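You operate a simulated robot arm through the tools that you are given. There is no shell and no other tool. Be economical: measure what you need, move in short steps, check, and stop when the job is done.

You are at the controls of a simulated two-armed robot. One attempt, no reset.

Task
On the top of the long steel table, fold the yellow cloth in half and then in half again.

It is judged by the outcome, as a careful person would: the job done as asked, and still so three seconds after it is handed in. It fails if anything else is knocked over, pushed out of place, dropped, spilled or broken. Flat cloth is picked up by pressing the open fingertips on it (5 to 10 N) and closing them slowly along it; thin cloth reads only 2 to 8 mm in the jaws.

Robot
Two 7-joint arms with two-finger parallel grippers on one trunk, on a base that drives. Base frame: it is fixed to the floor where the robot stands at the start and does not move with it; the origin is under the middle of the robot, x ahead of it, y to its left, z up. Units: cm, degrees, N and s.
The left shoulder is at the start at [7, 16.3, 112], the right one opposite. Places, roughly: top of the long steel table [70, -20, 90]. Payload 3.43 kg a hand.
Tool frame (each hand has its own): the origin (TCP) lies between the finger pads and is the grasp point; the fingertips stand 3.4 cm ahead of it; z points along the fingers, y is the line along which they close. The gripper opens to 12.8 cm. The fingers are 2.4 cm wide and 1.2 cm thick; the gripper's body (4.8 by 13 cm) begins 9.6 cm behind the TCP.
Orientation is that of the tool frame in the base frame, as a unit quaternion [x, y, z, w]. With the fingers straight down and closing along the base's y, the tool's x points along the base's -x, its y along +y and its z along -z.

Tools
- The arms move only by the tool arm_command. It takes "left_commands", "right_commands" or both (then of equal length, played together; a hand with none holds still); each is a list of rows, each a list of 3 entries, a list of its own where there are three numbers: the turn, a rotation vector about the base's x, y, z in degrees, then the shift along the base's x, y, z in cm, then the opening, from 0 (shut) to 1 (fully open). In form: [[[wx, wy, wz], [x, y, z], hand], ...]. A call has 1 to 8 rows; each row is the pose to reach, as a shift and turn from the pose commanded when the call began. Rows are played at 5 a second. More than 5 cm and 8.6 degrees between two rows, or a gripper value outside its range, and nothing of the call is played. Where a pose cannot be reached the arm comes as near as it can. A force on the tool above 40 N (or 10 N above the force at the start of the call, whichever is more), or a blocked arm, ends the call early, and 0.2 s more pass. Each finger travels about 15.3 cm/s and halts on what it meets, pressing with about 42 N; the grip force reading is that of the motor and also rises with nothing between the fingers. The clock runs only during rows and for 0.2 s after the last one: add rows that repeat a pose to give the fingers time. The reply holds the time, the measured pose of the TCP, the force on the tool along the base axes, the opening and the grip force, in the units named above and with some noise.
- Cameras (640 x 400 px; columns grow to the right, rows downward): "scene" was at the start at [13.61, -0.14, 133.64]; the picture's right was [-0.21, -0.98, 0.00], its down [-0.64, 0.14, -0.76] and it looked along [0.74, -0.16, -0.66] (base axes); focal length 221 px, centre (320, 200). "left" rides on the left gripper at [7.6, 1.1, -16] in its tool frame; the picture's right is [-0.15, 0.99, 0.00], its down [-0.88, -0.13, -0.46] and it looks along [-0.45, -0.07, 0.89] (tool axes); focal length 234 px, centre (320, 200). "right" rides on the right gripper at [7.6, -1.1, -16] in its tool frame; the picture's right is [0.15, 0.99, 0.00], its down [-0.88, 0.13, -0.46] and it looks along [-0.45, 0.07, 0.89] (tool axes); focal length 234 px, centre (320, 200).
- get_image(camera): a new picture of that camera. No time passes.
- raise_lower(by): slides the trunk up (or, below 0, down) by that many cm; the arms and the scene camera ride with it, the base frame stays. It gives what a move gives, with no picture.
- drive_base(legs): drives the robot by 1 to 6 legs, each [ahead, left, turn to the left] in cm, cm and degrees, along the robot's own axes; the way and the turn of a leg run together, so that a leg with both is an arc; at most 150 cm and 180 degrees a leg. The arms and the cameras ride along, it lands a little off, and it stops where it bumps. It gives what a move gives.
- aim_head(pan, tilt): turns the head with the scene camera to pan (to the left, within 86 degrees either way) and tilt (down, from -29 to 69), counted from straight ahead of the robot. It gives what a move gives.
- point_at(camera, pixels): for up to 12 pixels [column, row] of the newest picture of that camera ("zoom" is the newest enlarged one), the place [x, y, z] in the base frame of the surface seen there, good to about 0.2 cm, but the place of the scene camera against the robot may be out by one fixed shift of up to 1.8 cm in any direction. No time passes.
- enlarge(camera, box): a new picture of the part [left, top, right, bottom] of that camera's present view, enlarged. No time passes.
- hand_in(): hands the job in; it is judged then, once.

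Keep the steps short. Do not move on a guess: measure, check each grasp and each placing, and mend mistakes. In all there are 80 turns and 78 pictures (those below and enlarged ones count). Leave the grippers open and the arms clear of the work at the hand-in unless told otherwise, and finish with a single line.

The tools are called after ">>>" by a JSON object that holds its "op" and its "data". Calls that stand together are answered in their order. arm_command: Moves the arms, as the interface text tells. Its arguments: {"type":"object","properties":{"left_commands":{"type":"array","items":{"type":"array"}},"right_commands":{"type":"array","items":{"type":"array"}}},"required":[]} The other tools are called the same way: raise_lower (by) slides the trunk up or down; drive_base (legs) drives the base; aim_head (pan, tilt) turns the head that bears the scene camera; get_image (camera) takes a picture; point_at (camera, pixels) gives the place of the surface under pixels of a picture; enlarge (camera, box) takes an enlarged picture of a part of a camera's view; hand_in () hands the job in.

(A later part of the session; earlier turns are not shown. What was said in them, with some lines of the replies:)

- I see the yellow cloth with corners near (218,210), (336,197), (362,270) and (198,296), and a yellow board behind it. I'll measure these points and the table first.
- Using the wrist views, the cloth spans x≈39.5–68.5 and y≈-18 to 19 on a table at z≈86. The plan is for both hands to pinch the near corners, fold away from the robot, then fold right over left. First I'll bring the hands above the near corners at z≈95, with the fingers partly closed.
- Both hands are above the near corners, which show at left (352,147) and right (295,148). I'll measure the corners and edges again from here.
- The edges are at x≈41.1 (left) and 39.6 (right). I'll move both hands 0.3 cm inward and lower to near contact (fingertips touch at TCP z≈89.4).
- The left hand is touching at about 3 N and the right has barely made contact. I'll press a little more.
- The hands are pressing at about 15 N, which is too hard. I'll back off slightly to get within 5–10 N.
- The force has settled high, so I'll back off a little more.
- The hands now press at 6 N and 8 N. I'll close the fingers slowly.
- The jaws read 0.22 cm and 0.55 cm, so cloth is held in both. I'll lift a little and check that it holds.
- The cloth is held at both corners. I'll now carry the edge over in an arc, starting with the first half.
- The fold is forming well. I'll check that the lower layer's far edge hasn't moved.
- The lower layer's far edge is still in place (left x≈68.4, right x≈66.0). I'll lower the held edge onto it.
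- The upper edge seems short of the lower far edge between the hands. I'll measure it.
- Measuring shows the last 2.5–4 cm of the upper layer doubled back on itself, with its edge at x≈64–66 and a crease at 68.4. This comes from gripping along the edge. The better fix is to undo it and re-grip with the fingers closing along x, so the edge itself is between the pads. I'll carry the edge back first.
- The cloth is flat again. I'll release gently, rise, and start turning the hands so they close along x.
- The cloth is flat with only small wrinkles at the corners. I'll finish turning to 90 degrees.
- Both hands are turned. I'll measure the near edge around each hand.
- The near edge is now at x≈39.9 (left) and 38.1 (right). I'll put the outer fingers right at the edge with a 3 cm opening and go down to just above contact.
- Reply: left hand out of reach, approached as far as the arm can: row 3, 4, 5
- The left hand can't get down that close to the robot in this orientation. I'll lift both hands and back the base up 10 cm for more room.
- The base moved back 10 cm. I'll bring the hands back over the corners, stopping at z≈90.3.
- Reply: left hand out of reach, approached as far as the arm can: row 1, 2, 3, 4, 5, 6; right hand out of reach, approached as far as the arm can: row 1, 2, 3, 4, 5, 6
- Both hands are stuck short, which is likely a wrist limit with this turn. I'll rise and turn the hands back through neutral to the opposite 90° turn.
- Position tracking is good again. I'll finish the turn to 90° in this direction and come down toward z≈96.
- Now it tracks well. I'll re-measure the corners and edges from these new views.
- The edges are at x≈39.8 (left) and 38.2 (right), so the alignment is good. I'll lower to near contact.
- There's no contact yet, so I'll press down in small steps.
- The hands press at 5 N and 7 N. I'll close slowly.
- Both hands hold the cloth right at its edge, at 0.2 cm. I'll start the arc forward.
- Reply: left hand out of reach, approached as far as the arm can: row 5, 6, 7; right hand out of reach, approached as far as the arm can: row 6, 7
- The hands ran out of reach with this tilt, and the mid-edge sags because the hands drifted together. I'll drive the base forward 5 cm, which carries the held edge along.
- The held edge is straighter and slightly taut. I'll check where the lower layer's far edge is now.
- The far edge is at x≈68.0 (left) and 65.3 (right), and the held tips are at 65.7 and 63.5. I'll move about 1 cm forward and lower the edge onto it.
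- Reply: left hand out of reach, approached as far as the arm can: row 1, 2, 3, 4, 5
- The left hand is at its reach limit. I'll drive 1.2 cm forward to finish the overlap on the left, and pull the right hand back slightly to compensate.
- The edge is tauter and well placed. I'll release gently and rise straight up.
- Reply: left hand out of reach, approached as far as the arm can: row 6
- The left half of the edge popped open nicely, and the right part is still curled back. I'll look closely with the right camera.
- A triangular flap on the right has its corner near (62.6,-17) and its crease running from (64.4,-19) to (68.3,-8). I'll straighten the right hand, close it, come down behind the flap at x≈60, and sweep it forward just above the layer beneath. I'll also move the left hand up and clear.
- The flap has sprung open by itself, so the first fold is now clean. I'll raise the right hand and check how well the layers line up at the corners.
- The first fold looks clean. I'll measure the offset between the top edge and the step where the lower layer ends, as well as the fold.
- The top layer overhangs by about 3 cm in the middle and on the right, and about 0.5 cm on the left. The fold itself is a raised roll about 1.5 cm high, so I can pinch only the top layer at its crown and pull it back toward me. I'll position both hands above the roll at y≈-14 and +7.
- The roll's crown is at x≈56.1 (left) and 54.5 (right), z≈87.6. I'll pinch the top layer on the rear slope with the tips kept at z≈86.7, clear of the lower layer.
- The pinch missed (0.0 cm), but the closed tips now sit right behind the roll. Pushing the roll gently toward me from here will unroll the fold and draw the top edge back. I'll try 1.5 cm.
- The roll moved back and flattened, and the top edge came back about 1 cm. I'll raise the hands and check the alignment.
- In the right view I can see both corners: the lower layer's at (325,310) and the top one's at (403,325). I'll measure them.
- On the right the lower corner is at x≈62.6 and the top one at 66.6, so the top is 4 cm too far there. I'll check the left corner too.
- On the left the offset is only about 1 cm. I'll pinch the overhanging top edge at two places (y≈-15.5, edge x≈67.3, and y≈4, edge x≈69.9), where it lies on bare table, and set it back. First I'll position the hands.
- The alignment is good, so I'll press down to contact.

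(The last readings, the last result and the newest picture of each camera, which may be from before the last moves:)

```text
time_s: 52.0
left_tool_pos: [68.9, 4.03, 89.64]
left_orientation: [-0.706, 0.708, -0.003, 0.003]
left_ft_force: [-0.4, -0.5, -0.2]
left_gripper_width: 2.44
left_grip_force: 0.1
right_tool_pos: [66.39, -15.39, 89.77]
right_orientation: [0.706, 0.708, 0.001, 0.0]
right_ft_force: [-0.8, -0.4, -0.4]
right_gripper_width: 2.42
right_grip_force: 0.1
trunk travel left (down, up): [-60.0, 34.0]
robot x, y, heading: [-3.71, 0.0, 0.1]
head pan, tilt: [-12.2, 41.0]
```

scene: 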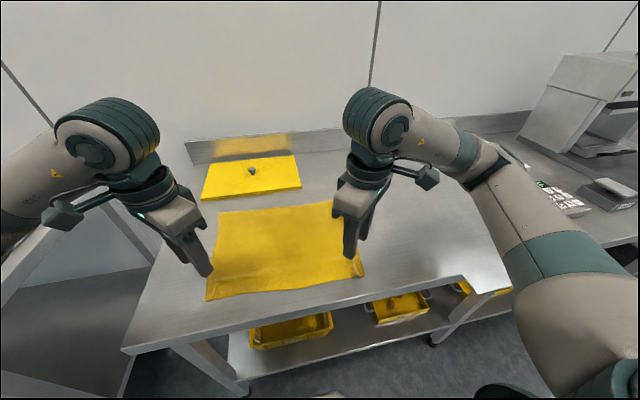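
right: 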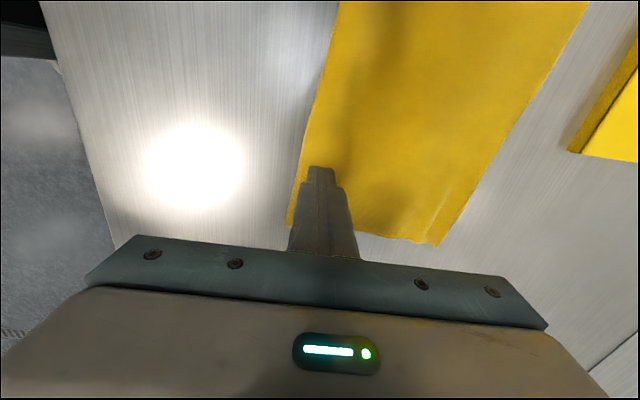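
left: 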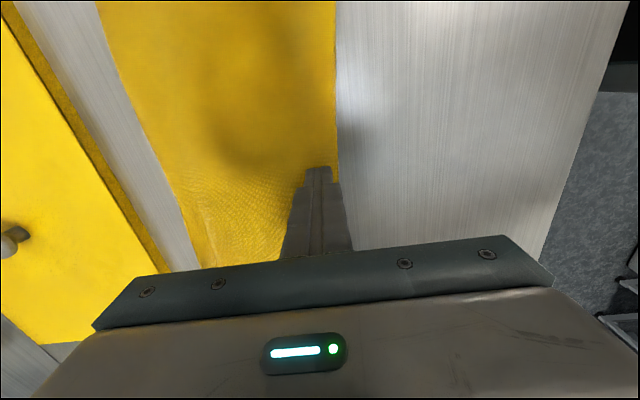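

>>> {"op": "arm_command", "data": {"left_commands": [[[0, 0, 0], [0, 0, -0.17], 0.19], [[0, 0, 0], [0, 0, -0.17], 0.19], [[0, 0, 0], [0, 0, -0.17], 0.19]], "right_commands": [[[0, 0, 0], [0, 0, -0.17], 0.19], [[0, 0, 0], [0, 0, -0.17], 0.19], [[0, 0, 0], [0, 0, -0.17], 0.19]]}}

```text
time_s: 52.8
left_tool_pos: [68.87, 4.05, 89.6]
left_orientation: [-0.705, 0.709, -0.003, 0.003]
left_ft_force: [0.0, 0.1, 2.8]
left_gripper_width: 2.39
left_grip_force: 0.2
right_tool_pos: [66.36, -15.48, 89.52]
right_orientation: [0.706, 0.708, 0.001, 0.001]
right_ft_force: [0.5, -1.2, 6.3]
right_gripper_width: 2.43
right_grip_force: 0.1
trunk travel left (down, up): [-60.0, 34.0]
robot x, y, heading: [-3.18, 0.2, -0.1]
head pan, tilt: [-12.2, 41.0]
```

Contact forces are 3 N and 6 N. I'll press the left a touch more, close both slowly, then lift 2 cm.

>>> {"op": "arm_command", "data": {"left_commands": [[[0, 0, 0], [0, 0, -0.07], 0.16], [[0, 0, 0], [0, 0, -0.07], 0.13], [[0, 0, 0], [0, 0, -0.07], 0.1], [[0, 0, 0], [0, 0, -0.07], 0.07], [[0, 0, 0], [0, 0, -0.07], 0.03], [[0, 0, 0], [0, 0, -0.07], 0], [[0, 0, 0], [0, 0, -0.07], 0]], "right_commands": [[[0, 0, 0], [0, 0, 0], 0.16], [[0, 0, 0], [0, 0, 0], 0.13], [[0, 0, 0], [0, 0, 0], 0.1], [[0, 0, 0], [0, 0, 0], 0.07], [[0, 0, 0], [0, 0, 0], 0.03], [[0, 0, 0], [0, 0, 0], 0], [[0, 0, 0], [0, 0, 0], 0]]}}

>>> {"op": "arm_command", "data": {"left_commands": [[[0, 0, 0], [0, 0, 1], 0], [[0, 0, 0], [-0.5, 0, 2.5], 0], [[0, 0, 0], [-0.5, 0, 2.5], 0]], "right_commands": [[[0, 0, 0], [0, 0, 1], 0], [[0, 0, 0], [-0.5, 0, 2.5], 0], [[0, 0, 0], [-0.5, 0, 2.5], 0]]}}

>>> {"op": "get_image", "data": {"camera": "right"}}

```text
time_s: 54.4
left_tool_pos: [68.8, 3.85, 89.5]
left_orientation: [-0.706, 0.708, -0.003, 0.003]
left_ft_force: [-0.5, 0.0, 7.4]
left_gripper_width: 0.21
left_grip_force: 36.8
right_tool_pos: [66.3, -15.44, 89.51]
right_orientation: [0.705, 0.709, 0.0, 0.001]
right_ft_force: [0.5, 0.5, 5.0]
right_gripper_width: 0.23
right_grip_force: 36.8
trunk travel left (down, up): [-60.0, 34.0]
robot x, y, heading: [-3.23, 0.12, 0.2]
head pan, tilt: [-12.2, 41.0]
```

```text
time_s: 55.2
left_tool_pos: [68.57, 3.99, 91.88]
left_orientation: [-0.706, 0.708, -0.002, 0.002]
left_ft_force: [-0.1, -0.2, 0.2]
left_gripper_width: 0.21
left_grip_force: 37.2
right_tool_pos: [65.98, -15.44, 91.91]
right_orientation: [0.706, 0.708, 0.0, 0.001]
right_ft_force: [-0.1, 1.4, 0.0]
right_gripper_width: 0.24
right_grip_force: 36.9
trunk travel left (down, up): [-60.0, 34.0]
robot x, y, heading: [-3.26, 0.14, 0.1]
head pan, tilt: [-12.2, 41.0]
```

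```text
18 pictures are left
```

right: 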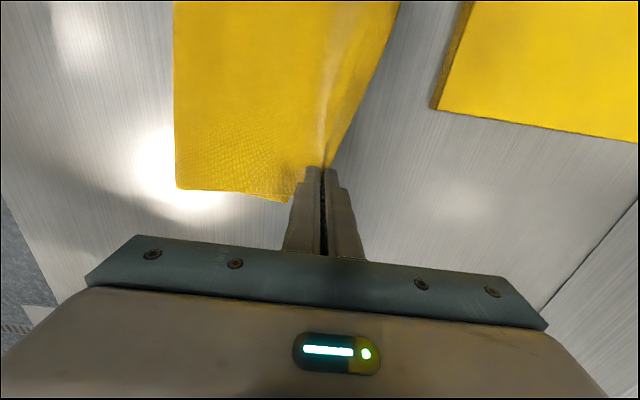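

Both pinches hold. I'll set the edge back about 3.5 cm, lower, and release.

>>> {"op": "arm_command", "data": {"left_commands": [[[0, 0, 0], [-0.9, 0, 0.3], 0], [[0, 0, 0], [-1.8, 0, 0.3], 0], [[0, 0, 0], [-2.7, 0, 0], 0], [[0, 0, 0], [-3.4, 0, -1], 0], [[0, 0, 0], [-3.4, 0, -1.8], 0], [[0, 0, 0], [-3.4, 0, -1.8], 0.08], [[0, 0, 0], [-3.4, 0, -1.8], 0.16], [[0, 0, 0], [-3.4, 0, 1], 0.16]], "right_commands": [[[0, 0, 0], [-0.9, 0, 0.3], 0], [[0, 0, 0], [-1.8, 0, 0.3], 0], [[0, 0, 0], [-2.8, 0, 0], 0], [[0, 0, 0], [-3.7, 0, -1], 0], [[0, 0, 0], [-3.7, 0, -1.8], 0], [[0, 0, 0], [-3.7, 0, -1.8], 0.08], [[0, 0, 0], [-3.7, 0, -1.8], 0.16], [[0, 0, 0], [-3.7, 0, 1], 0.16]]}}

>>> {"op": "arm_command", "data": {"left_commands": [[[0, 0, 0], [0, 1, 3], 0.16], [[0, 0, 0], [-2, 2, 6], 0.1], [[0, 0, 0], [-4, 3, 8], 0], [[0, 0, 0], [-4, 3, 8], 0]], "right_commands": [[[0, 0, 0], [0, 0, 3], 0.16], [[0, 0, 0], [-2, 0, 6], 0.1], [[0, 0, 0], [-4, 0, 8], 0], [[0, 0, 0], [-4, 0, 8], 0]]}}

>>> {"op": "enlarge", "data": {"camera": "scene", "box": [210, 160, 370, 260]}}

>>> {"op": "get_image", "data": {"camera": "right"}}

```text
time_s: 57.0
left_tool_pos: [64.9, 3.91, 93.03]
left_orientation: [-0.706, 0.708, -0.003, 0.003]
left_ft_force: [-0.3, 1.0, 0.5]
left_gripper_width: 2.03
left_grip_force: 0.0
right_tool_pos: [62.11, -15.36, 93.08]
right_orientation: [0.705, 0.709, 0.001, 0.0]
right_ft_force: [0.4, 0.0, -0.5]
right_gripper_width: 2.04
right_grip_force: 0.1
trunk travel left (down, up): [-60.0, 34.0]
robot x, y, heading: [-3.55, -0.16, 0.1]
head pan, tilt: [-12.2, 41.0]
```

```text
time_s: 58.0
left_tool_pos: [61.23, 7.02, 101.02]
left_orientation: [-0.706, 0.708, -0.001, 0.002]
left_ft_force: [0.5, 0.0, 0.0]
left_gripper_width: 0.0
left_grip_force: 33.2
right_tool_pos: [58.28, -15.44, 100.99]
right_orientation: [0.706, 0.709, 0.0, 0.0]
right_ft_force: [0.6, -1.5, -0.8]
right_gripper_width: 0.01
right_grip_force: 32.6
trunk travel left (down, up): [-60.0, 34.0]
robot x, y, heading: [-3.34, 0.05, 0.1]
head pan, tilt: [-12.2, 41.0]
```

```text
4.00 times, centred on (290, 210) of scene
```

zoom: 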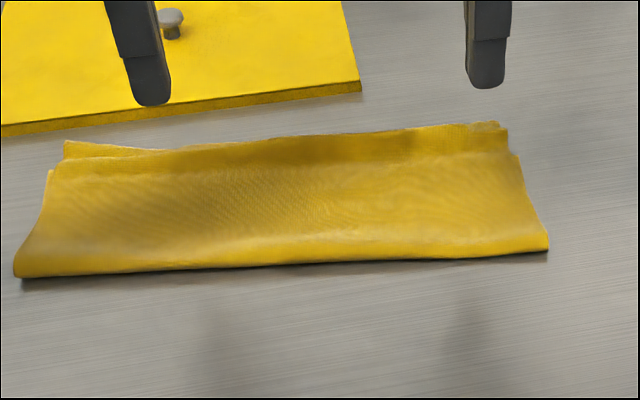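

```text
16 pictures are left
```

right: 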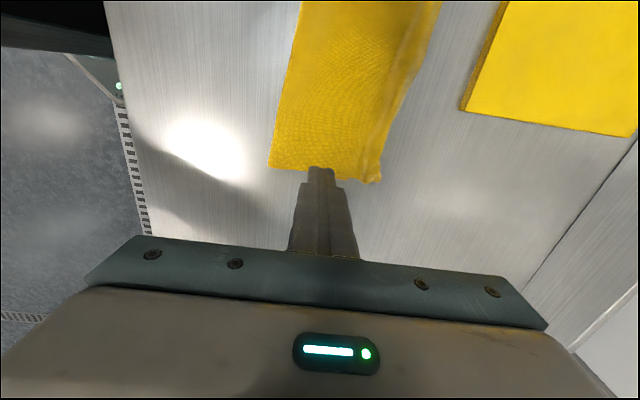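

>>> {"op": "point_at", "data": {"camera": "right", "pixels": [[377, 180], [362, 178], [402, 100], [385, 120], [410, 60], [425, 40], [436, 10], [273, 160], [286, 90], [350, 130], [370, 130]]}}

>>> {"op": "enlarge", "data": {"camera": "right", "box": [280, 0, 460, 190]}}

```text
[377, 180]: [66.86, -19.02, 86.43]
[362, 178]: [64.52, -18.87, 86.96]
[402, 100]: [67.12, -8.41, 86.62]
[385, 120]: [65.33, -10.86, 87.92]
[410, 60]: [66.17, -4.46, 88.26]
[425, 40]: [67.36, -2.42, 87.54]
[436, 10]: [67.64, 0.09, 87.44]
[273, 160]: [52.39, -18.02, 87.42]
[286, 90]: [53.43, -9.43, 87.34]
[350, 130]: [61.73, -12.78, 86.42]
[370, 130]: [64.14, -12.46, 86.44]
```

```text
2.11 times, centred on (370, 95) of right
```

zoom: 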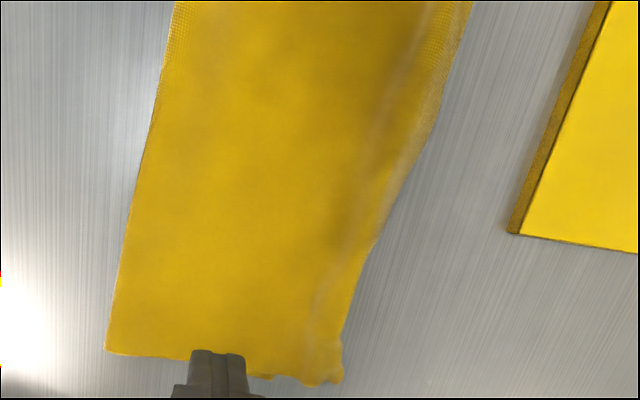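

The slack is now a small ridge near the far edge (x≈65–66, z≈88). I'll stroke it toward the fold with closed fingertips kept just above the two layers (tip z≈86.7). First I'll go down on the far side of the ridge.

>>> {"op": "arm_command", "data": {"left_commands": [[[0, 0, 0], [3.7, -1, 0], 0], [[0, 0, 0], [7.2, -2, -1], 0], [[0, 0, 0], [7.2, -2, -5], 0], [[0, 0, 0], [7.2, -2, -9], 0], [[0, 0, 0], [7.2, -2, -10.8], 0], [[0, 0, 0], [7.2, -2, -10.8], 0]], "right_commands": [[[0, 0, 0], [4.3, 0.4, 0], 0], [[0, 0, 0], [8.6, 0.7, -1], 0], [[0, 0, 0], [8.6, 0.7, -5], 0], [[0, 0, 0], [8.6, 0.7, -9], 0], [[0, 0, 0], [8.6, 0.7, -10.8], 0], [[0, 0, 0], [8.6, 0.7, -10.8], 0]]}}

>>> {"op": "arm_command", "data": {"left_commands": [[[0, 0, 0], [-1.5, 0, -0.1], 0], [[0, 0, 0], [-3, 0, -0.1], 0], [[0, 0, 0], [-4.5, 0, -0.1], 0], [[0, 0, 0], [-6, 0, -0.1], 0], [[0, 0, 0], [-7.5, 0, -0.1], 0], [[0, 0, 0], [-9, 0, -0.1], 0], [[0, 0, 0], [-10.5, 0, -0.1], 0], [[0, 0, 0], [-12, 0, -0.1], 0]], "right_commands": [[[0, 0, 0], [-1.5, 0, -0.1], 0], [[0, 0, 0], [-3, 0, -0.1], 0], [[0, 0, 0], [-4.5, 0, -0.1], 0], [[0, 0, 0], [-6, 0, -0.1], 0], [[0, 0, 0], [-7.5, 0, -0.1], 0], [[0, 0, 0], [-9, 0, -0.1], 0], [[0, 0, 0], [-10.5, 0, -0.1], 0], [[0, 0, 0], [-12, 0, -0.1], 0]]}}

>>> {"op": "enlarge", "data": {"camera": "scene", "box": [210, 160, 370, 260]}}

```text
time_s: 59.4
left_tool_pos: [68.21, 5.01, 90.2]
left_orientation: [-0.705, 0.709, -0.003, 0.003]
left_ft_force: [1.3, 1.6, 2.4]
left_gripper_width: 0.02
left_grip_force: 33.5
right_tool_pos: [66.92, -14.65, 90.13]
right_orientation: [0.706, 0.708, 0.001, 0.001]
right_ft_force: [-1.0, -1.4, -1.8]
right_gripper_width: 0.0
right_grip_force: 32.7
trunk travel left (down, up): [-60.0, 34.0]
robot x, y, heading: [-3.56, -0.06, -0.1]
head pan, tilt: [-12.2, 41.0]
```

```text
time_s: 61.2
left_tool_pos: [56.35, 4.96, 89.96]
left_orientation: [-0.706, 0.708, -0.002, 0.002]
left_ft_force: [1.6, 14.4, 2.9]
left_gripper_width: 0.02
left_grip_force: 32.8
right_tool_pos: [54.71, -14.72, 90.15]
right_orientation: [0.706, 0.708, 0.0, 0.001]
right_ft_force: [-1.6, -14.0, -2.7]
right_gripper_width: 0.0
right_grip_force: 32.9
trunk travel left (down, up): [-60.0, 34.0]
robot x, y, heading: [-3.3, -0.07, 0.1]
head pan, tilt: [-12.2, 41.0]
```

```text
4.00 times, centred on (290, 210) of scene
```

zoom: 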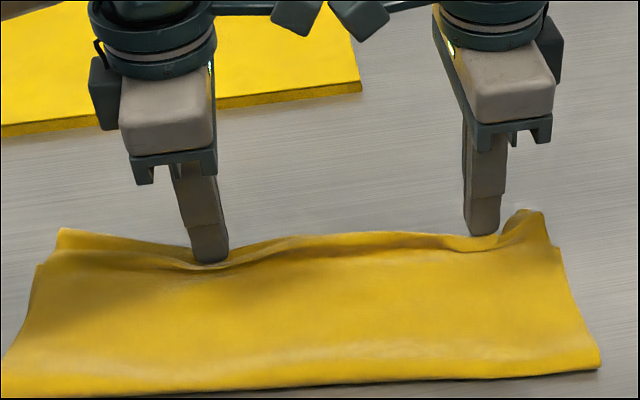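

The camera mounts are touching each other (14 N), and the strokes pushed the whole cloth toward me with its far edges gathered against the fingers. I'll separate the hands, lift, and look.

>>> {"op": "arm_command", "data": {"left_commands": [[[0, 0, 0], [0.3, 0.5, 0.5], 0], [[0, 0, 0], [0.5, 2, 4], 0], [[0, 0, 0], [1, 5, 8], 0], [[0, 0, 0], [1, 8, 11], 0]], "right_commands": [[[0, 0, 0], [0.3, -0.5, 0.5], 0], [[0, 0, 0], [0.5, -2, 4], 0], [[0, 0, 0], [1, -3, 8], 0], [[0, 0, 0], [1, -3, 11], 0]]}}

>>> {"op": "enlarge", "data": {"camera": "scene", "box": [200, 180, 380, 293]}}

>>> {"op": "point_at", "data": {"camera": "zoom", "pixels": [[30, 190], [90, 180], [200, 200], [300, 180], [400, 180], [500, 150], [530, 190], [560, 300], [300, 320], [10, 300], [300, 250], [450, 250]]}}

```text
refused: row 3 steps farther than a row can; nothing moved
```

```text
3.54 times, centred on (290, 236) of scene
```

zoom: 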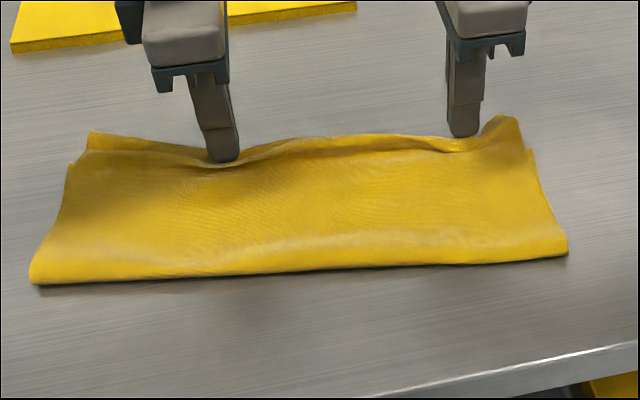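

```text
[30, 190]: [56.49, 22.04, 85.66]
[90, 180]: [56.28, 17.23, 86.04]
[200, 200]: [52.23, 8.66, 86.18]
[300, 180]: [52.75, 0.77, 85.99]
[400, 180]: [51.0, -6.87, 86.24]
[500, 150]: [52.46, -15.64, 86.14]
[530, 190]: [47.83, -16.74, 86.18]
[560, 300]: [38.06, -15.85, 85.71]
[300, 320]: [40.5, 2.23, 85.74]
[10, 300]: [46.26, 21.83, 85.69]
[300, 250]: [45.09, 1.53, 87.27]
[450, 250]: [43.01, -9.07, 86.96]
```

>>> {"op": "arm_command", "data": {"left_commands": [[[0, 0, 0], [0.5, 0.5, 0.5], 0], [[0, 0, 0], [0.8, 1.5, 4], 0], [[0, 0, 0], [1, 4, 7], 0], [[0, 0, 0], [1, 7, 10], 0]], "right_commands": [[[0, 0, 0], [0.5, -0.5, 0.5], 0], [[0, 0, 0], [0.8, -1.5, 4], 0], [[0, 0, 0], [1, -3, 7], 0], [[0, 0, 0], [1, -3, 10], 0]]}}

>>> {"op": "get_image", "data": {"camera": "left"}}

>>> {"op": "get_image", "data": {"camera": "right"}}

```text
time_s: 62.2
left_tool_pos: [57.25, 11.85, 100.21]
left_orientation: [-0.706, 0.708, -0.002, 0.002]
left_ft_force: [0.6, 0.5, 0.2]
left_gripper_width: 0.01
left_grip_force: 32.2
right_tool_pos: [55.67, -17.57, 100.22]
right_orientation: [0.706, 0.708, 0.0, 0.002]
right_ft_force: [0.5, 0.2, 0.7]
right_gripper_width: 0.02
right_grip_force: 33.1
trunk travel left (down, up): [-60.0, 34.0]
robot x, y, heading: [-3.69, -0.02, 0.1]
head pan, tilt: [-12.2, 41.0]
```

```text
12 pictures are left
```

left: 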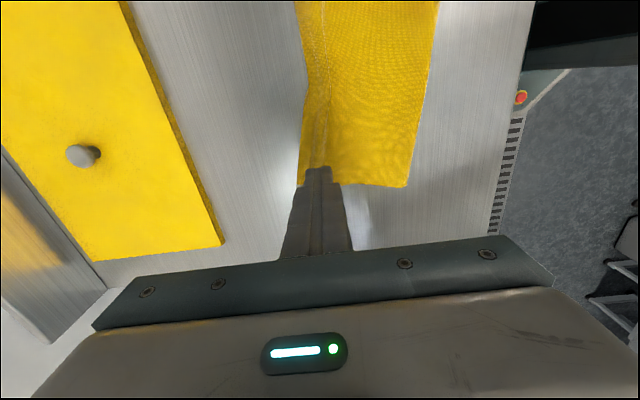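

```text
11 pictures are left
```

right: 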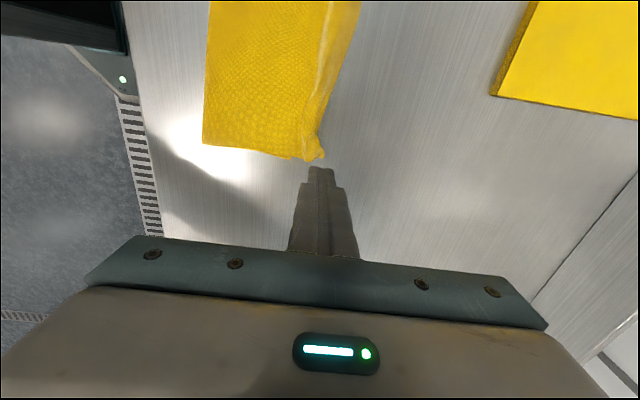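

The right corners are now nearly together. I'll measure the outline.

>>> {"op": "point_at", "data": {"camera": "left", "pixels": [[300, 183], [405, 185], [430, 60], [300, 110], [303, 80], [360, 120], [318, 130], [310, 30]]}}

>>> {"op": "point_at", "data": {"camera": "right", "pixels": [[205, 140], [298, 155], [318, 158], [330, 105], [318, 110], [350, 30], [327, 50], [211, 50], [260, 100], [305, 125]]}}

```text
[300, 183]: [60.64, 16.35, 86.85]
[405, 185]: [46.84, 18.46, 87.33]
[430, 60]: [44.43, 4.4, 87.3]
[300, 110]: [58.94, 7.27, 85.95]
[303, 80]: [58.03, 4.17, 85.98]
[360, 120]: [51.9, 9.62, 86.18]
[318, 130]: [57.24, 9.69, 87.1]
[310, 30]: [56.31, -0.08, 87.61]
```

```text
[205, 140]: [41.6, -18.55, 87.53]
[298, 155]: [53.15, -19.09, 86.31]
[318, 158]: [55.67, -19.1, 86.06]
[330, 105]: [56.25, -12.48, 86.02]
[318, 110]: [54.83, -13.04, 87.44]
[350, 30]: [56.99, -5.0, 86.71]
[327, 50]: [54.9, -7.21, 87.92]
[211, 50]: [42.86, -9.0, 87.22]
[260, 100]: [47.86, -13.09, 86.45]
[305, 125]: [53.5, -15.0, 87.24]
```

The folded strip is now about 14 cm wide. Its fold runs from (41.6,-18.5) to (46.8,18.5) and its far edge from (55,-19) to (60.6,16.4), so the layers match well. For the second fold, the right hand takes the middle of the right end, (48.5,-18.9), both layers at once. I'll turn it back by 82° and move the left hand away.

>>> {"op": "arm_command", "data": {"left_commands": [[[0, 0, 0], [-0.5, 2.5, 1], 0.2], [[0, 0, 0], [-1, 5, 2], 0.2], [[0, 0, 0], [-1.5, 7.5, 3], 0.2], [[0, 0, 0], [-2, 10, 4], 0.2], [[0, 0, 0], [-2.5, 12.5, 5], 0.2], [[0, 0, 0], [-3, 15, 6], 0.2], [[0, 0, 0], [-3.5, 17.5, 7], 0.2], [[0, 0, 0], [-4, 20, 8], 0.2]], "right_commands": [[[0, 0, 8.2], [-0.7, 0, 0], 0.27], [[0, 0, 16.4], [-1.4, 0, 0], 0.27], [[0, 0, 24.6], [-2.2, 0, 0], 0.27], [[0, 0, 32.8], [-2.9, 0, 0], 0.27], [[0, 0, 41], [-3.6, 0, 0], 0.27], [[0, 0, 49.2], [-4.3, 0, 0], 0.27], [[0, 0, 57.4], [-5, 0, 0], 0.27], [[0, 0, 65.6], [-5.8, 0, 0], 0.27]]}}

>>> {"op": "arm_command", "data": {"right_commands": [[[0, 0, 8.2], [-0.7, 0.2, -2], 0.27], [[0, 0, 16.4], [-1.4, 0.4, -4], 0.27], [[0, 0, 16.4], [-1.4, 0.4, -4], 0.27]]}}

>>> {"op": "get_image", "data": {"camera": "right"}}

```text
time_s: 64.0
left_tool_pos: [53.18, 32.0, 107.95]
left_orientation: [-0.706, 0.709, -0.002, 0.002]
left_ft_force: [0.0, 0.4, -0.3]
left_gripper_width: 2.57
left_grip_force: 0.0
right_tool_pos: [49.99, -17.66, 100.05]
right_orientation: [0.209, 0.978, 0.001, 0.001]
right_ft_force: [0.0, 0.1, -0.5]
right_gripper_width: 3.46
right_grip_force: 0.1
trunk travel left (down, up): [-60.0, 34.0]
robot x, y, heading: [-3.74, -0.29, -0.1]
head pan, tilt: [-12.2, 41.0]
```

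```text
time_s: 64.8
left_tool_pos: [53.12, 31.97, 107.93]
left_orientation: [-0.706, 0.709, -0.003, 0.003]
left_ft_force: [0.6, 0.2, 0.4]
left_gripper_width: 2.58
left_grip_force: 0.1
right_tool_pos: [48.53, -17.25, 96.09]
right_orientation: [0.066, 0.998, 0.001, 0.001]
right_ft_force: [0.2, -0.2, -0.3]
right_gripper_width: 3.46
right_grip_force: 0.0
trunk travel left (down, up): [-60.0, 34.0]
robot x, y, heading: [-3.43, 0.06, -0.2]
head pan, tilt: [-12.2, 41.0]
```

```text
10 pictures are left
```

right: 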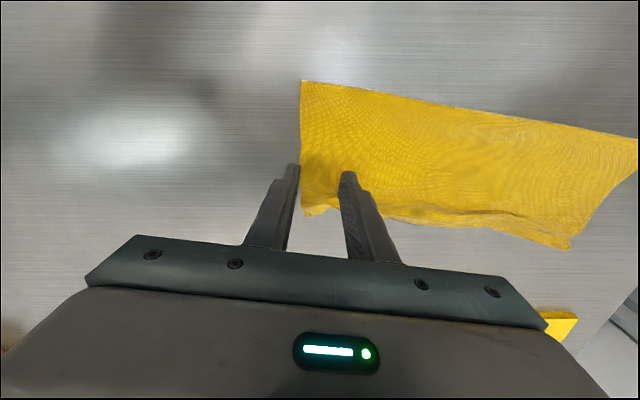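

>>> {"op": "point_at", "data": {"camera": "right", "pixels": [[303, 84], [303, 110], [302, 140], [303, 160], [306, 190], [309, 213], [330, 140], [634, 143], [572, 245], [325, 208]]}}

```text
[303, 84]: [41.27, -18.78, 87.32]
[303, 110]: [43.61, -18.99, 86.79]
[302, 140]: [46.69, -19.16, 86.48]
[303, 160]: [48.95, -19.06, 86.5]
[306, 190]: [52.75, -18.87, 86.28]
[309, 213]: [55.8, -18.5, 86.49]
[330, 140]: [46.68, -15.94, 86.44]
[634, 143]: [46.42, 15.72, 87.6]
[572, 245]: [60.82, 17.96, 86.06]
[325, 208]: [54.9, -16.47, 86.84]
```

The edge is at y≈-19.1 at x≈48.7, so the alignment is right. I'll descend to contact.

>>> {"op": "arm_command", "data": {"right_commands": [[[0, 0, 0], [0, -0.1, -3], 0.27], [[0, 0, 0], [0, -0.1, -5.5], 0.27], [[0, 0, 0], [0, -0.1, -6.2], 0.27], [[0, 0, 0], [0, -0.1, -6.4], 0.27], [[0, 0, 0], [0, -0.1, -6.5], 0.27], [[0, 0, 0], [0, -0.1, -6.5], 0.27]]}}

```text
time_s: 66.2
left_tool_pos: [53.13, 32.0, 108.0]
left_orientation: [-0.706, 0.708, -0.002, 0.003]
left_ft_force: [0.2, 0.4, 0.6]
left_gripper_width: 2.55
left_grip_force: 0.0
right_tool_pos: [48.55, -17.37, 89.63]
right_orientation: [0.068, 0.998, 0.002, 0.002]
right_ft_force: [1.8, 0.7, 7.1]
right_gripper_width: 3.44
right_grip_force: 0.1
trunk travel left (down, up): [-60.0, 34.0]
robot x, y, heading: [-3.52, 0.34, 0.1]
head pan, tilt: [-12.2, 41.0]
```

The hand presses at 7 N. I'll close slowly.

>>> {"op": "arm_command", "data": {"right_commands": [[[0, 0, 0], [0, 0, -0.03], 0.23], [[0, 0, 0], [0, 0, -0.03], 0.19], [[0, 0, 0], [0, 0, -0.03], 0.15], [[0, 0, 0], [0, 0, -0.03], 0.11], [[0, 0, 0], [0, 0, -0.03], 0.07], [[0, 0, 0], [0, 0, -0.03], 0.03], [[0, 0, 0], [0, 0, -0.03], 0], [[0, 0, 0], [0, 0, -0.03], 0]]}}

>>> {"op": "arm_command", "data": {"right_commands": [[[0, 0, 0], [0, 0.2, 2], 0], [[0, 0, 0], [0, 1, 5], 0], [[0, 0, 0], [0, 1, 5], 0]]}}

>>> {"op": "get_image", "data": {"camera": "right"}}

```text
time_s: 68.0
left_tool_pos: [53.17, 31.9, 108.06]
left_orientation: [-0.706, 0.708, -0.003, 0.002]
left_ft_force: [0.5, 0.5, 0.4]
left_gripper_width: 2.56
left_grip_force: 0.1
right_tool_pos: [48.61, -17.41, 89.68]
right_orientation: [0.067, 0.998, 0.001, 0.001]
right_ft_force: [-0.4, 0.6, 12.2]
right_gripper_width: 0.32
right_grip_force: 37.6
trunk travel left (down, up): [-60.0, 34.0]
robot x, y, heading: [-3.6, 0.09, 0.2]
head pan, tilt: [-12.2, 41.0]
```

```text
time_s: 68.8
left_tool_pos: [53.28, 31.9, 107.96]
left_orientation: [-0.706, 0.708, -0.002, 0.002]
left_ft_force: [1.0, 0.0, -0.5]
left_gripper_width: 2.56
left_grip_force: 0.0
right_tool_pos: [48.81, -16.58, 94.57]
right_orientation: [0.067, 0.998, 0.001, 0.0]
right_ft_force: [0.0, 0.3, -0.7]
right_gripper_width: 0.27
right_grip_force: 36.9
trunk travel left (down, up): [-60.0, 34.0]
robot x, y, heading: [-3.5, 0.18, -0.0]
head pan, tilt: [-12.2, 41.0]
```

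```text
9 pictures are left
```

right: 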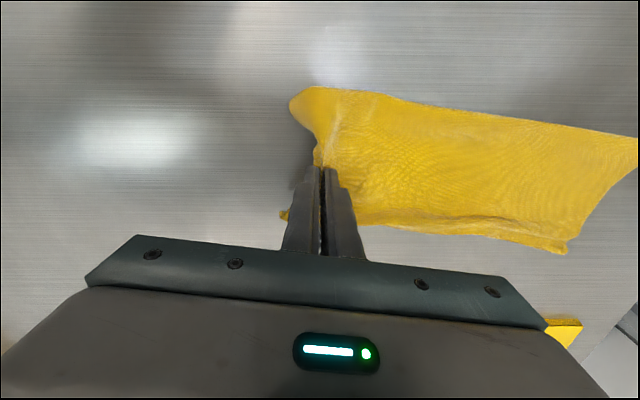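

The jaws read 0.27–0.32 cm, and the grip seems to hold the end. I'll carry it halfway over in an arc and check that both layers came along.

>>> {"op": "arm_command", "data": {"right_commands": [[[0, 0, 0], [0.3, 2, 2], 0], [[0, 0, 0], [0.6, 4, 3.8], 0], [[0, 0, 0], [0.9, 6, 5.3], 0], [[0, 0, 0], [1.2, 8, 6.5], 0], [[0, 0, 0], [1.5, 10, 7.4], 0], [[0, 0, 0], [1.8, 12, 8], 0], [[0, 0, 0], [2.1, 14, 8.3], 0], [[0, 0, 0], [2.4, 16, 8.4], 0]]}}

>>> {"op": "enlarge", "data": {"camera": "scene", "box": [190, 140, 400, 290]}}

```text
time_s: 70.6
left_tool_pos: [53.21, 31.95, 107.97]
left_orientation: [-0.705, 0.709, -0.001, 0.002]
left_ft_force: [-1.0, 0.3, 0.7]
left_gripper_width: 2.57
left_grip_force: 0.1
right_tool_pos: [51.11, -0.23, 103.08]
right_orientation: [0.069, 0.998, 0.0, 0.0]
right_ft_force: [-0.4, -0.8, 0.0]
right_gripper_width: 0.27
right_grip_force: 37.7
trunk travel left (down, up): [-60.0, 34.0]
robot x, y, heading: [-3.74, 0.04, 0.2]
head pan, tilt: [-12.2, 41.0]
```

```text
2.67 times, centred on (295, 215) of scene
```

zoom: 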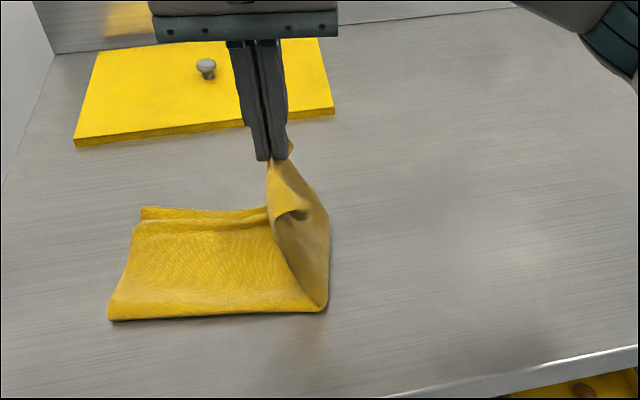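

Both layers came along. I'll carry on over to the left end, tilting the hand gradually so the edge lays forward.

>>> {"op": "arm_command", "data": {"right_commands": [[[-3, 0, 0], [0.4, 2.8, -0.2], 0], [[-6, 0, 0], [0.8, 5.6, -0.9], 0], [[-10, 0, 0], [1.2, 8.4, -2.2], 0], [[-14, 0, 0], [1.6, 11, -4], 0], [[-18, 0, 0], [2, 13.4, -6.2], 0], [[-21, 0, 0], [2.4, 15.6, -8.4], 0], [[-24, 0, 0], [2.7, 17.4, -10.4], 0], [[-24, 0, 0], [2.7, 17.9, -11.8], 0]]}}

>>> {"op": "enlarge", "data": {"camera": "scene", "box": [190, 140, 400, 290]}}

```text
time_s: 72.4
left_tool_pos: [53.19, 32.03, 107.96]
left_orientation: [-0.707, 0.707, -0.001, 0.004]
left_ft_force: [2.0, 10.0, -3.1]
left_gripper_width: 2.67
left_grip_force: 1.6
right_tool_pos: [53.76, 17.48, 91.04]
right_orientation: [0.067, 0.976, -0.206, 0.014]
right_ft_force: [0.4, 0.4, -0.5]
right_gripper_width: 0.26
right_grip_force: 37.5
trunk travel left (down, up): [-60.0, 34.0]
robot x, y, heading: [-3.53, -0.3, -0.0]
head pan, tilt: [-12.2, 41.0]
```

```text
2.67 times, centred on (295, 215) of scene
```

zoom: 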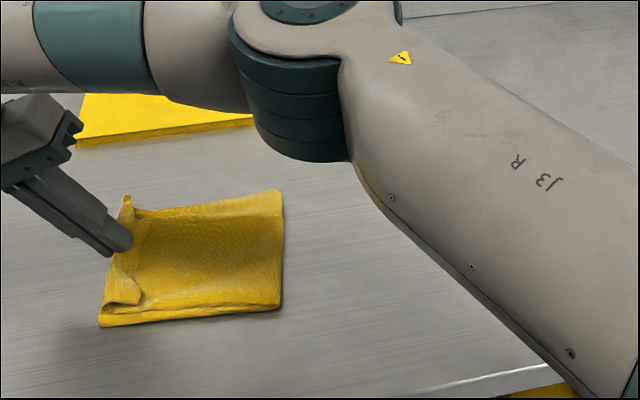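

The right arm is touching the left hand (10 N), so I'll move the left hand away first.

>>> {"op": "arm_command", "data": {"left_commands": [[[0, 0, 0], [0, 3, 2], 0.2], [[0, 0, 0], [0, 6, 4], 0.2], [[0, 0, 0], [0, 9, 6], 0.2], [[0, 0, 0], [0, 9, 6], 0.2]]}}

>>> {"op": "arm_command", "data": {"right_commands": [[[0, 0, 0], [0, 0.6, -0.3], 0], [[0, 0, 0], [0, 1, -0.5], 0], [[0, 0, 0], [0, 1, -0.4], 0.06], [[0, 0, 0], [0, 1, -0.3], 0.12], [[0, 0, 0], [0, 1, 0], 0.15], [[0, 0, 0], [0, 1, 2], 0.15], [[0, 0, 0], [0, 1, 6], 0.15], [[0, 0, 0], [0, 1, 10], 0.15]]}}

>>> {"op": "arm_command", "data": {"right_commands": [[[4, 0, 0], [0, -4, 2], 0.1], [[8, 0, 0], [0, -8, 3], 0], [[14, 0, 0], [0, -12, 3], 0], [[20, 0, 0], [0, -16, 3], 0], [[24, 0, 0], [0, -20, 3], 0], [[24, 0, 0], [0, -24, 3], 0], [[24, 0, 0], [0, -28, 3], 0], [[24, 0, 0], [0, -32, 3], 0]]}}

>>> {"op": "enlarge", "data": {"camera": "scene", "box": [190, 150, 350, 270]}}

```text
time_s: 73.4
left_tool_pos: [53.51, 41.08, 113.95]
left_orientation: [-0.706, 0.709, -0.001, 0.002]
left_ft_force: [0.4, 0.2, -0.2]
left_gripper_width: 2.55
left_grip_force: 0.0
right_tool_pos: [53.71, 17.3, 91.07]
right_orientation: [0.066, 0.976, -0.206, 0.014]
right_ft_force: [0.6, -0.2, -0.7]
right_gripper_width: 0.3
right_grip_force: 37.9
trunk travel left (down, up): [-60.0, 34.0]
robot x, y, heading: [-3.25, 0.32, -0.1]
head pan, tilt: [-12.2, 41.0]
```

```text
time_s: 75.2
left_tool_pos: [53.26, 41.02, 114.01]
left_orientation: [-0.706, 0.708, -0.003, 0.003]
left_ft_force: [0.2, -0.6, -0.3]
left_gripper_width: 2.55
left_grip_force: 0.0
right_tool_pos: [53.25, 17.84, 101.15]
right_orientation: [0.066, 0.976, -0.206, 0.015]
right_ft_force: [0.4, 0.5, -0.5]
right_gripper_width: 1.92
right_grip_force: 0.0
right hand out of reach, approached as far as the arm can: row 2, 3, 4, 5, 6, 7, 8
trunk travel left (down, up): [-60.0, 34.0]
robot x, y, heading: [-3.79, 0.34, 0.0]
head pan, tilt: [-12.2, 41.0]
```

```text
time_s: 77.0
left_tool_pos: [53.27, 40.87, 113.92]
left_orientation: [-0.707, 0.708, -0.002, 0.003]
left_ft_force: [0.3, -0.5, 0.0]
left_gripper_width: 2.55
left_grip_force: 0.0
right_tool_pos: [53.6, -14.46, 104.1]
right_orientation: [0.067, 0.998, 0.001, 0.0]
right_ft_force: [0.3, -0.5, 0.2]
right_gripper_width: 0.01
right_grip_force: 33.0
trunk travel left (down, up): [-60.0, 34.0]
robot x, y, heading: [-3.12, -0.13, 0.1]
head pan, tilt: [-12.2, 41.0]
```

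```text
3.33 times, centred on (270, 210) of scene
```

zoom: 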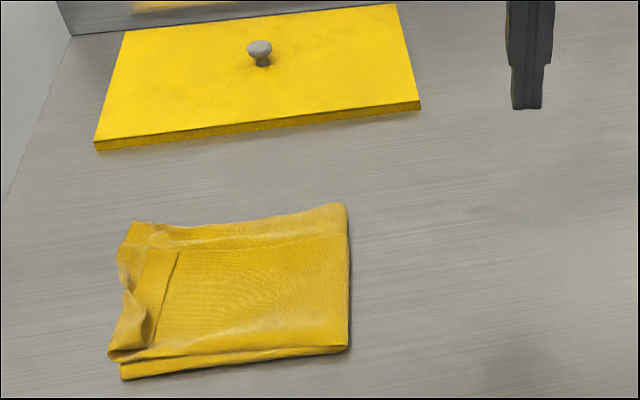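

The cloth is now folded in four, but a strip at the left end is turned back. I'll measure it.

>>> {"op": "point_at", "data": {"camera": "zoom", "pixels": [[176, 253], [150, 335], [125, 245], [112, 350], [125, 285], [150, 300], [135, 224], [123, 375], [345, 345], [345, 210], [165, 290], [250, 300]]}}

>>> {"op": "enlarge", "data": {"camera": "scene", "box": [210, 200, 280, 250]}}

```text
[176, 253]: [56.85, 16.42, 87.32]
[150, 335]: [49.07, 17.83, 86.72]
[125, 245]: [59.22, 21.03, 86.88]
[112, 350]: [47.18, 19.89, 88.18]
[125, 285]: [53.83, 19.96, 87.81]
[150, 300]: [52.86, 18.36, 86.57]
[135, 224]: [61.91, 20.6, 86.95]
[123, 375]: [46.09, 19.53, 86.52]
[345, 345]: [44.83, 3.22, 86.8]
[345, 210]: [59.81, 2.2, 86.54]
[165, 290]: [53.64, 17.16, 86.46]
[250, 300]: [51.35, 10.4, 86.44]
```

```text
8.00 times, centred on (245, 225) of scene
```

zoom: 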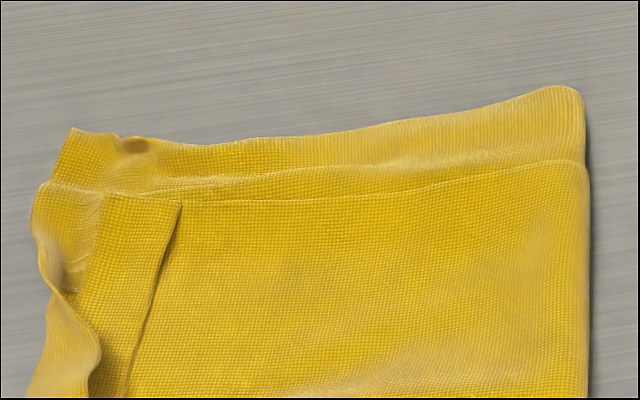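

The top layer's end is turned back by about 3 cm. Its raised edge runs from about (56.6,15) to (48.8,16.4), at tip height z≈87.5. I'll flip it outward with the left hand, closed, sweeping in +y just above the top. First I'll bring the hand over.

>>> {"op": "arm_command", "data": {"left_commands": [[[0, 0, 0], [0.3, -4, -0.5], 0], [[0, 0, 0], [0.7, -8, -1], 0], [[0, 0, 0], [1, -12, -2], 0], [[0, 0, 0], [1.4, -16, -3], 0], [[0, 0, 0], [1.7, -20, -5], 0], [[0, 0, 0], [2, -24, -7], 0], [[0, 0, 0], [2.2, -27, -10], 0], [[0, 0, 0], [2.2, -29.3, -14], 0]], "right_commands": [[[0, 0, 0], [0, -2, 0], 0.1], [[0, 0, 0], [0, -4, 0], 0.1], [[0, 0, 0], [0, -6, 0], 0.1], [[0, 0, 0], [0, -8, 0], 0.1], [[0, 0, 0], [0, -10, 0], 0.1], [[0, 0, 0], [0, -12, 0], 0.1], [[0, 0, 0], [0, -12, 0], 0.1], [[0, 0, 0], [0, -12, 0], 0.1]]}}

>>> {"op": "arm_command", "data": {"left_commands": [[[0, 0, 0], [0, 0, -4], 0], [[0, 0, 0], [0, 0, -7.5], 0], [[0, 0, 0], [0, 0, -9.2], 0], [[0, 0, 0], [0, 0, -9.2], 0]]}}

>>> {"op": "enlarge", "data": {"camera": "left", "box": [180, 60, 460, 260]}}

```text
time_s: 78.8
left_tool_pos: [55.7, 11.46, 99.96]
left_orientation: [-0.707, 0.708, -0.003, 0.003]
left_ft_force: [0.6, -1.0, 0.4]
left_gripper_width: 0.0
left_grip_force: 32.8
right_tool_pos: [53.56, -26.25, 104.05]
right_orientation: [0.068, 0.998, 0.0, 0.0]
right_ft_force: [0.1, -0.8, -0.7]
right_gripper_width: 1.28
right_grip_force: 0.1
trunk travel left (down, up): [-60.0, 34.0]
robot x, y, heading: [-3.26, -0.02, 0.0]
head pan, tilt: [-12.2, 41.0]
```

```text
time_s: 79.8
left_tool_pos: [55.62, 11.58, 90.74]
left_orientation: [-0.706, 0.708, -0.002, 0.002]
left_ft_force: [0.6, 0.4, -0.3]
left_gripper_width: 0.0
left_grip_force: 32.5
right_tool_pos: [53.46, -26.1, 104.09]
right_orientation: [0.067, 0.998, 0.001, 0.0]
right_ft_force: [-0.5, -0.4, 0.1]
right_gripper_width: 1.27
right_grip_force: 0.1
trunk travel left (down, up): [-60.0, 34.0]
robot x, y, heading: [-3.69, 0.22, 0.0]
head pan, tilt: [-12.2, 41.0]
```

```text
2.00 times, centred on (320, 160) of left
```

zoom: 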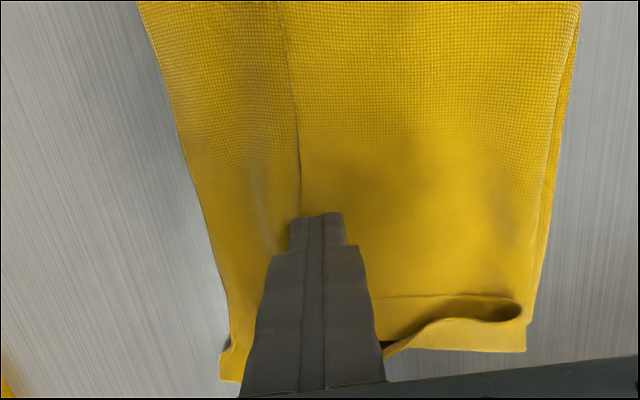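

The flap edge shows just ahead of the fingertips (zoom line at y≈297). I'll sweep slowly in +y.

>>> {"op": "arm_command", "data": {"left_commands": [[[0, 0, 0], [-0.5, 1.2, -0.1], 0], [[0, 0, 0], [-1, 2.4, -0.1], 0], [[0, 0, 0], [-1.5, 3.6, -0.1], 0], [[0, 0, 0], [-2, 4.8, -0.1], 0], [[0, 0, 0], [-2, 6, 0], 0], [[0, 0, 0], [-2, 7.2, 0.1], 0], [[0, 0, 0], [-2, 8.4, 0.3], 0], [[0, 0, 0], [-2, 9.6, 0.5], 0]]}}

>>> {"op": "arm_command", "data": {"left_commands": [[[0, 0, 0], [0, 0.5, 3], 0], [[0, 0, 0], [0, 1, 7], 0], [[0, 0, 0], [0, 5, 9], 0], [[0, 0, 0], [0, 9, 10], 0]]}}

>>> {"op": "enlarge", "data": {"camera": "scene", "box": [200, 190, 300, 260]}}

```text
time_s: 81.6
left_tool_pos: [53.44, 21.26, 91.31]
left_orientation: [-0.706, 0.708, -0.002, 0.001]
left_ft_force: [-0.3, 0.3, -0.1]
left_gripper_width: 0.0
left_grip_force: 32.9
right_tool_pos: [53.55, -26.24, 104.13]
right_orientation: [0.067, 0.998, 0.001, 0.0]
right_ft_force: [0.4, 0.9, -0.1]
right_gripper_width: 1.28
right_grip_force: 0.1
trunk travel left (down, up): [-60.0, 34.0]
robot x, y, heading: [-3.8, -0.01, -0.1]
head pan, tilt: [-12.2, 41.0]
```

```text
time_s: 82.6
left_tool_pos: [53.34, 30.14, 101.36]
left_orientation: [-0.705, 0.709, -0.002, 0.003]
left_ft_force: [1.0, 0.2, -0.1]
left_gripper_width: 0.0
left_grip_force: 32.9
right_tool_pos: [53.38, -26.25, 104.28]
right_orientation: [0.068, 0.998, 0.0, 0.001]
right_ft_force: [0.4, -0.3, 0.6]
right_gripper_width: 1.29
right_grip_force: 0.0
trunk travel left (down, up): [-60.0, 34.0]
robot x, y, heading: [-3.24, -0.07, -0.2]
head pan, tilt: [-12.2, 41.0]
```

```text
5.71 times, centred on (250, 225) of scene
```

zoom: 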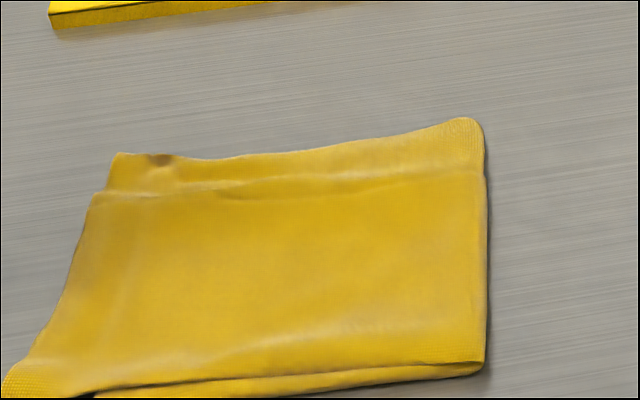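

The flap flipped open cleanly. I'll measure how the ends line up.

>>> {"op": "point_at", "data": {"camera": "zoom", "pixels": [[92, 198], [112, 165], [118, 156], [60, 310], [8, 380], [40, 390], [100, 392], [480, 365], [470, 375], [485, 175], [470, 122], [250, 390]]}}

>>> {"op": "enlarge", "data": {"camera": "scene", "box": [180, 195, 300, 270]}}

```text
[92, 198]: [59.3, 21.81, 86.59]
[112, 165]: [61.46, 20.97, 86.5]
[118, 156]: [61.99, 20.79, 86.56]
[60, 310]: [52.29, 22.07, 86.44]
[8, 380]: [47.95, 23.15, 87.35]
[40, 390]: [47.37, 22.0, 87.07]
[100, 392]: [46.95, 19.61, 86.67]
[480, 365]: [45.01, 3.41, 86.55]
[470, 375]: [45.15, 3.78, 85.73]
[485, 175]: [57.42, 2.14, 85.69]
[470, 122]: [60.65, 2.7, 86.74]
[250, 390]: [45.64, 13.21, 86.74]
```

```text
5.33 times, centred on (240, 232) of scene
```

zoom: 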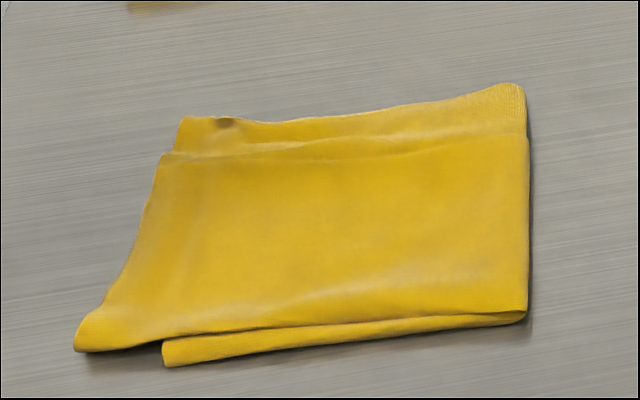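

The cloth lies flat in four layers, about 17 × 18 cm against 37 × 28 cm originally. The layer edges are offset by up to about 3 cm, with no flaps. The board and everything else on the table are where they were. Reworking it risks new wrinkles, so I'll open the grippers and raise the arms clear.

>>> {"op": "arm_command", "data": {"left_commands": [[[0, 0, 0], [0, 1, 3], 0.3], [[0, 0, 0], [0, 2, 6], 0.6], [[0, 0, 0], [0, 3, 9], 1], [[0, 0, 0], [0, 3, 9], 1], [[0, 0, 0], [0, 3, 9], 1]], "right_commands": [[[0, 0, 0], [0, -1, 2], 0.3], [[0, 0, 0], [0, -2, 4], 0.6], [[0, 0, 0], [0, -2, 6], 1], [[0, 0, 0], [0, -2, 6], 1], [[0, 0, 0], [0, -2, 6], 1]]}}

>>> {"op": "get_image", "data": {"camera": "scene"}}

```text
time_s: 83.8
left_tool_pos: [53.44, 33.22, 110.18]
left_orientation: [-0.706, 0.708, -0.002, 0.002]
left_ft_force: [-0.3, -0.7, 0.0]
left_gripper_width: 12.79
left_grip_force: 0.0
right_tool_pos: [53.59, -28.19, 110.04]
right_orientation: [0.068, 0.998, 0.001, -0.001]
right_ft_force: [0.0, 0.3, 0.3]
right_gripper_width: 12.82
right_grip_force: 0.1
trunk travel left (down, up): [-60.0, 34.0]
robot x, y, heading: [-3.58, 0.01, -0.2]
head pan, tilt: [-12.2, 41.0]
```

```text
1 pictures are left
```

scene: 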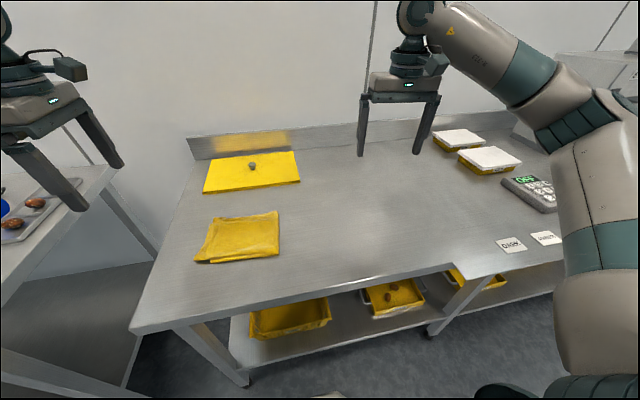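

The cloth is folded in quarters on the steel table, the grippers are open, the arms are clear and nothing else has moved. I'll hand it in.

>>> {"op": "hand_in", "data": {}}

```text
The job is handed in.
```

The yellow cloth is folded in half and in half again on the steel table, lying flat, with layer edges offset by up to about 3 cm; nothing else was moved.
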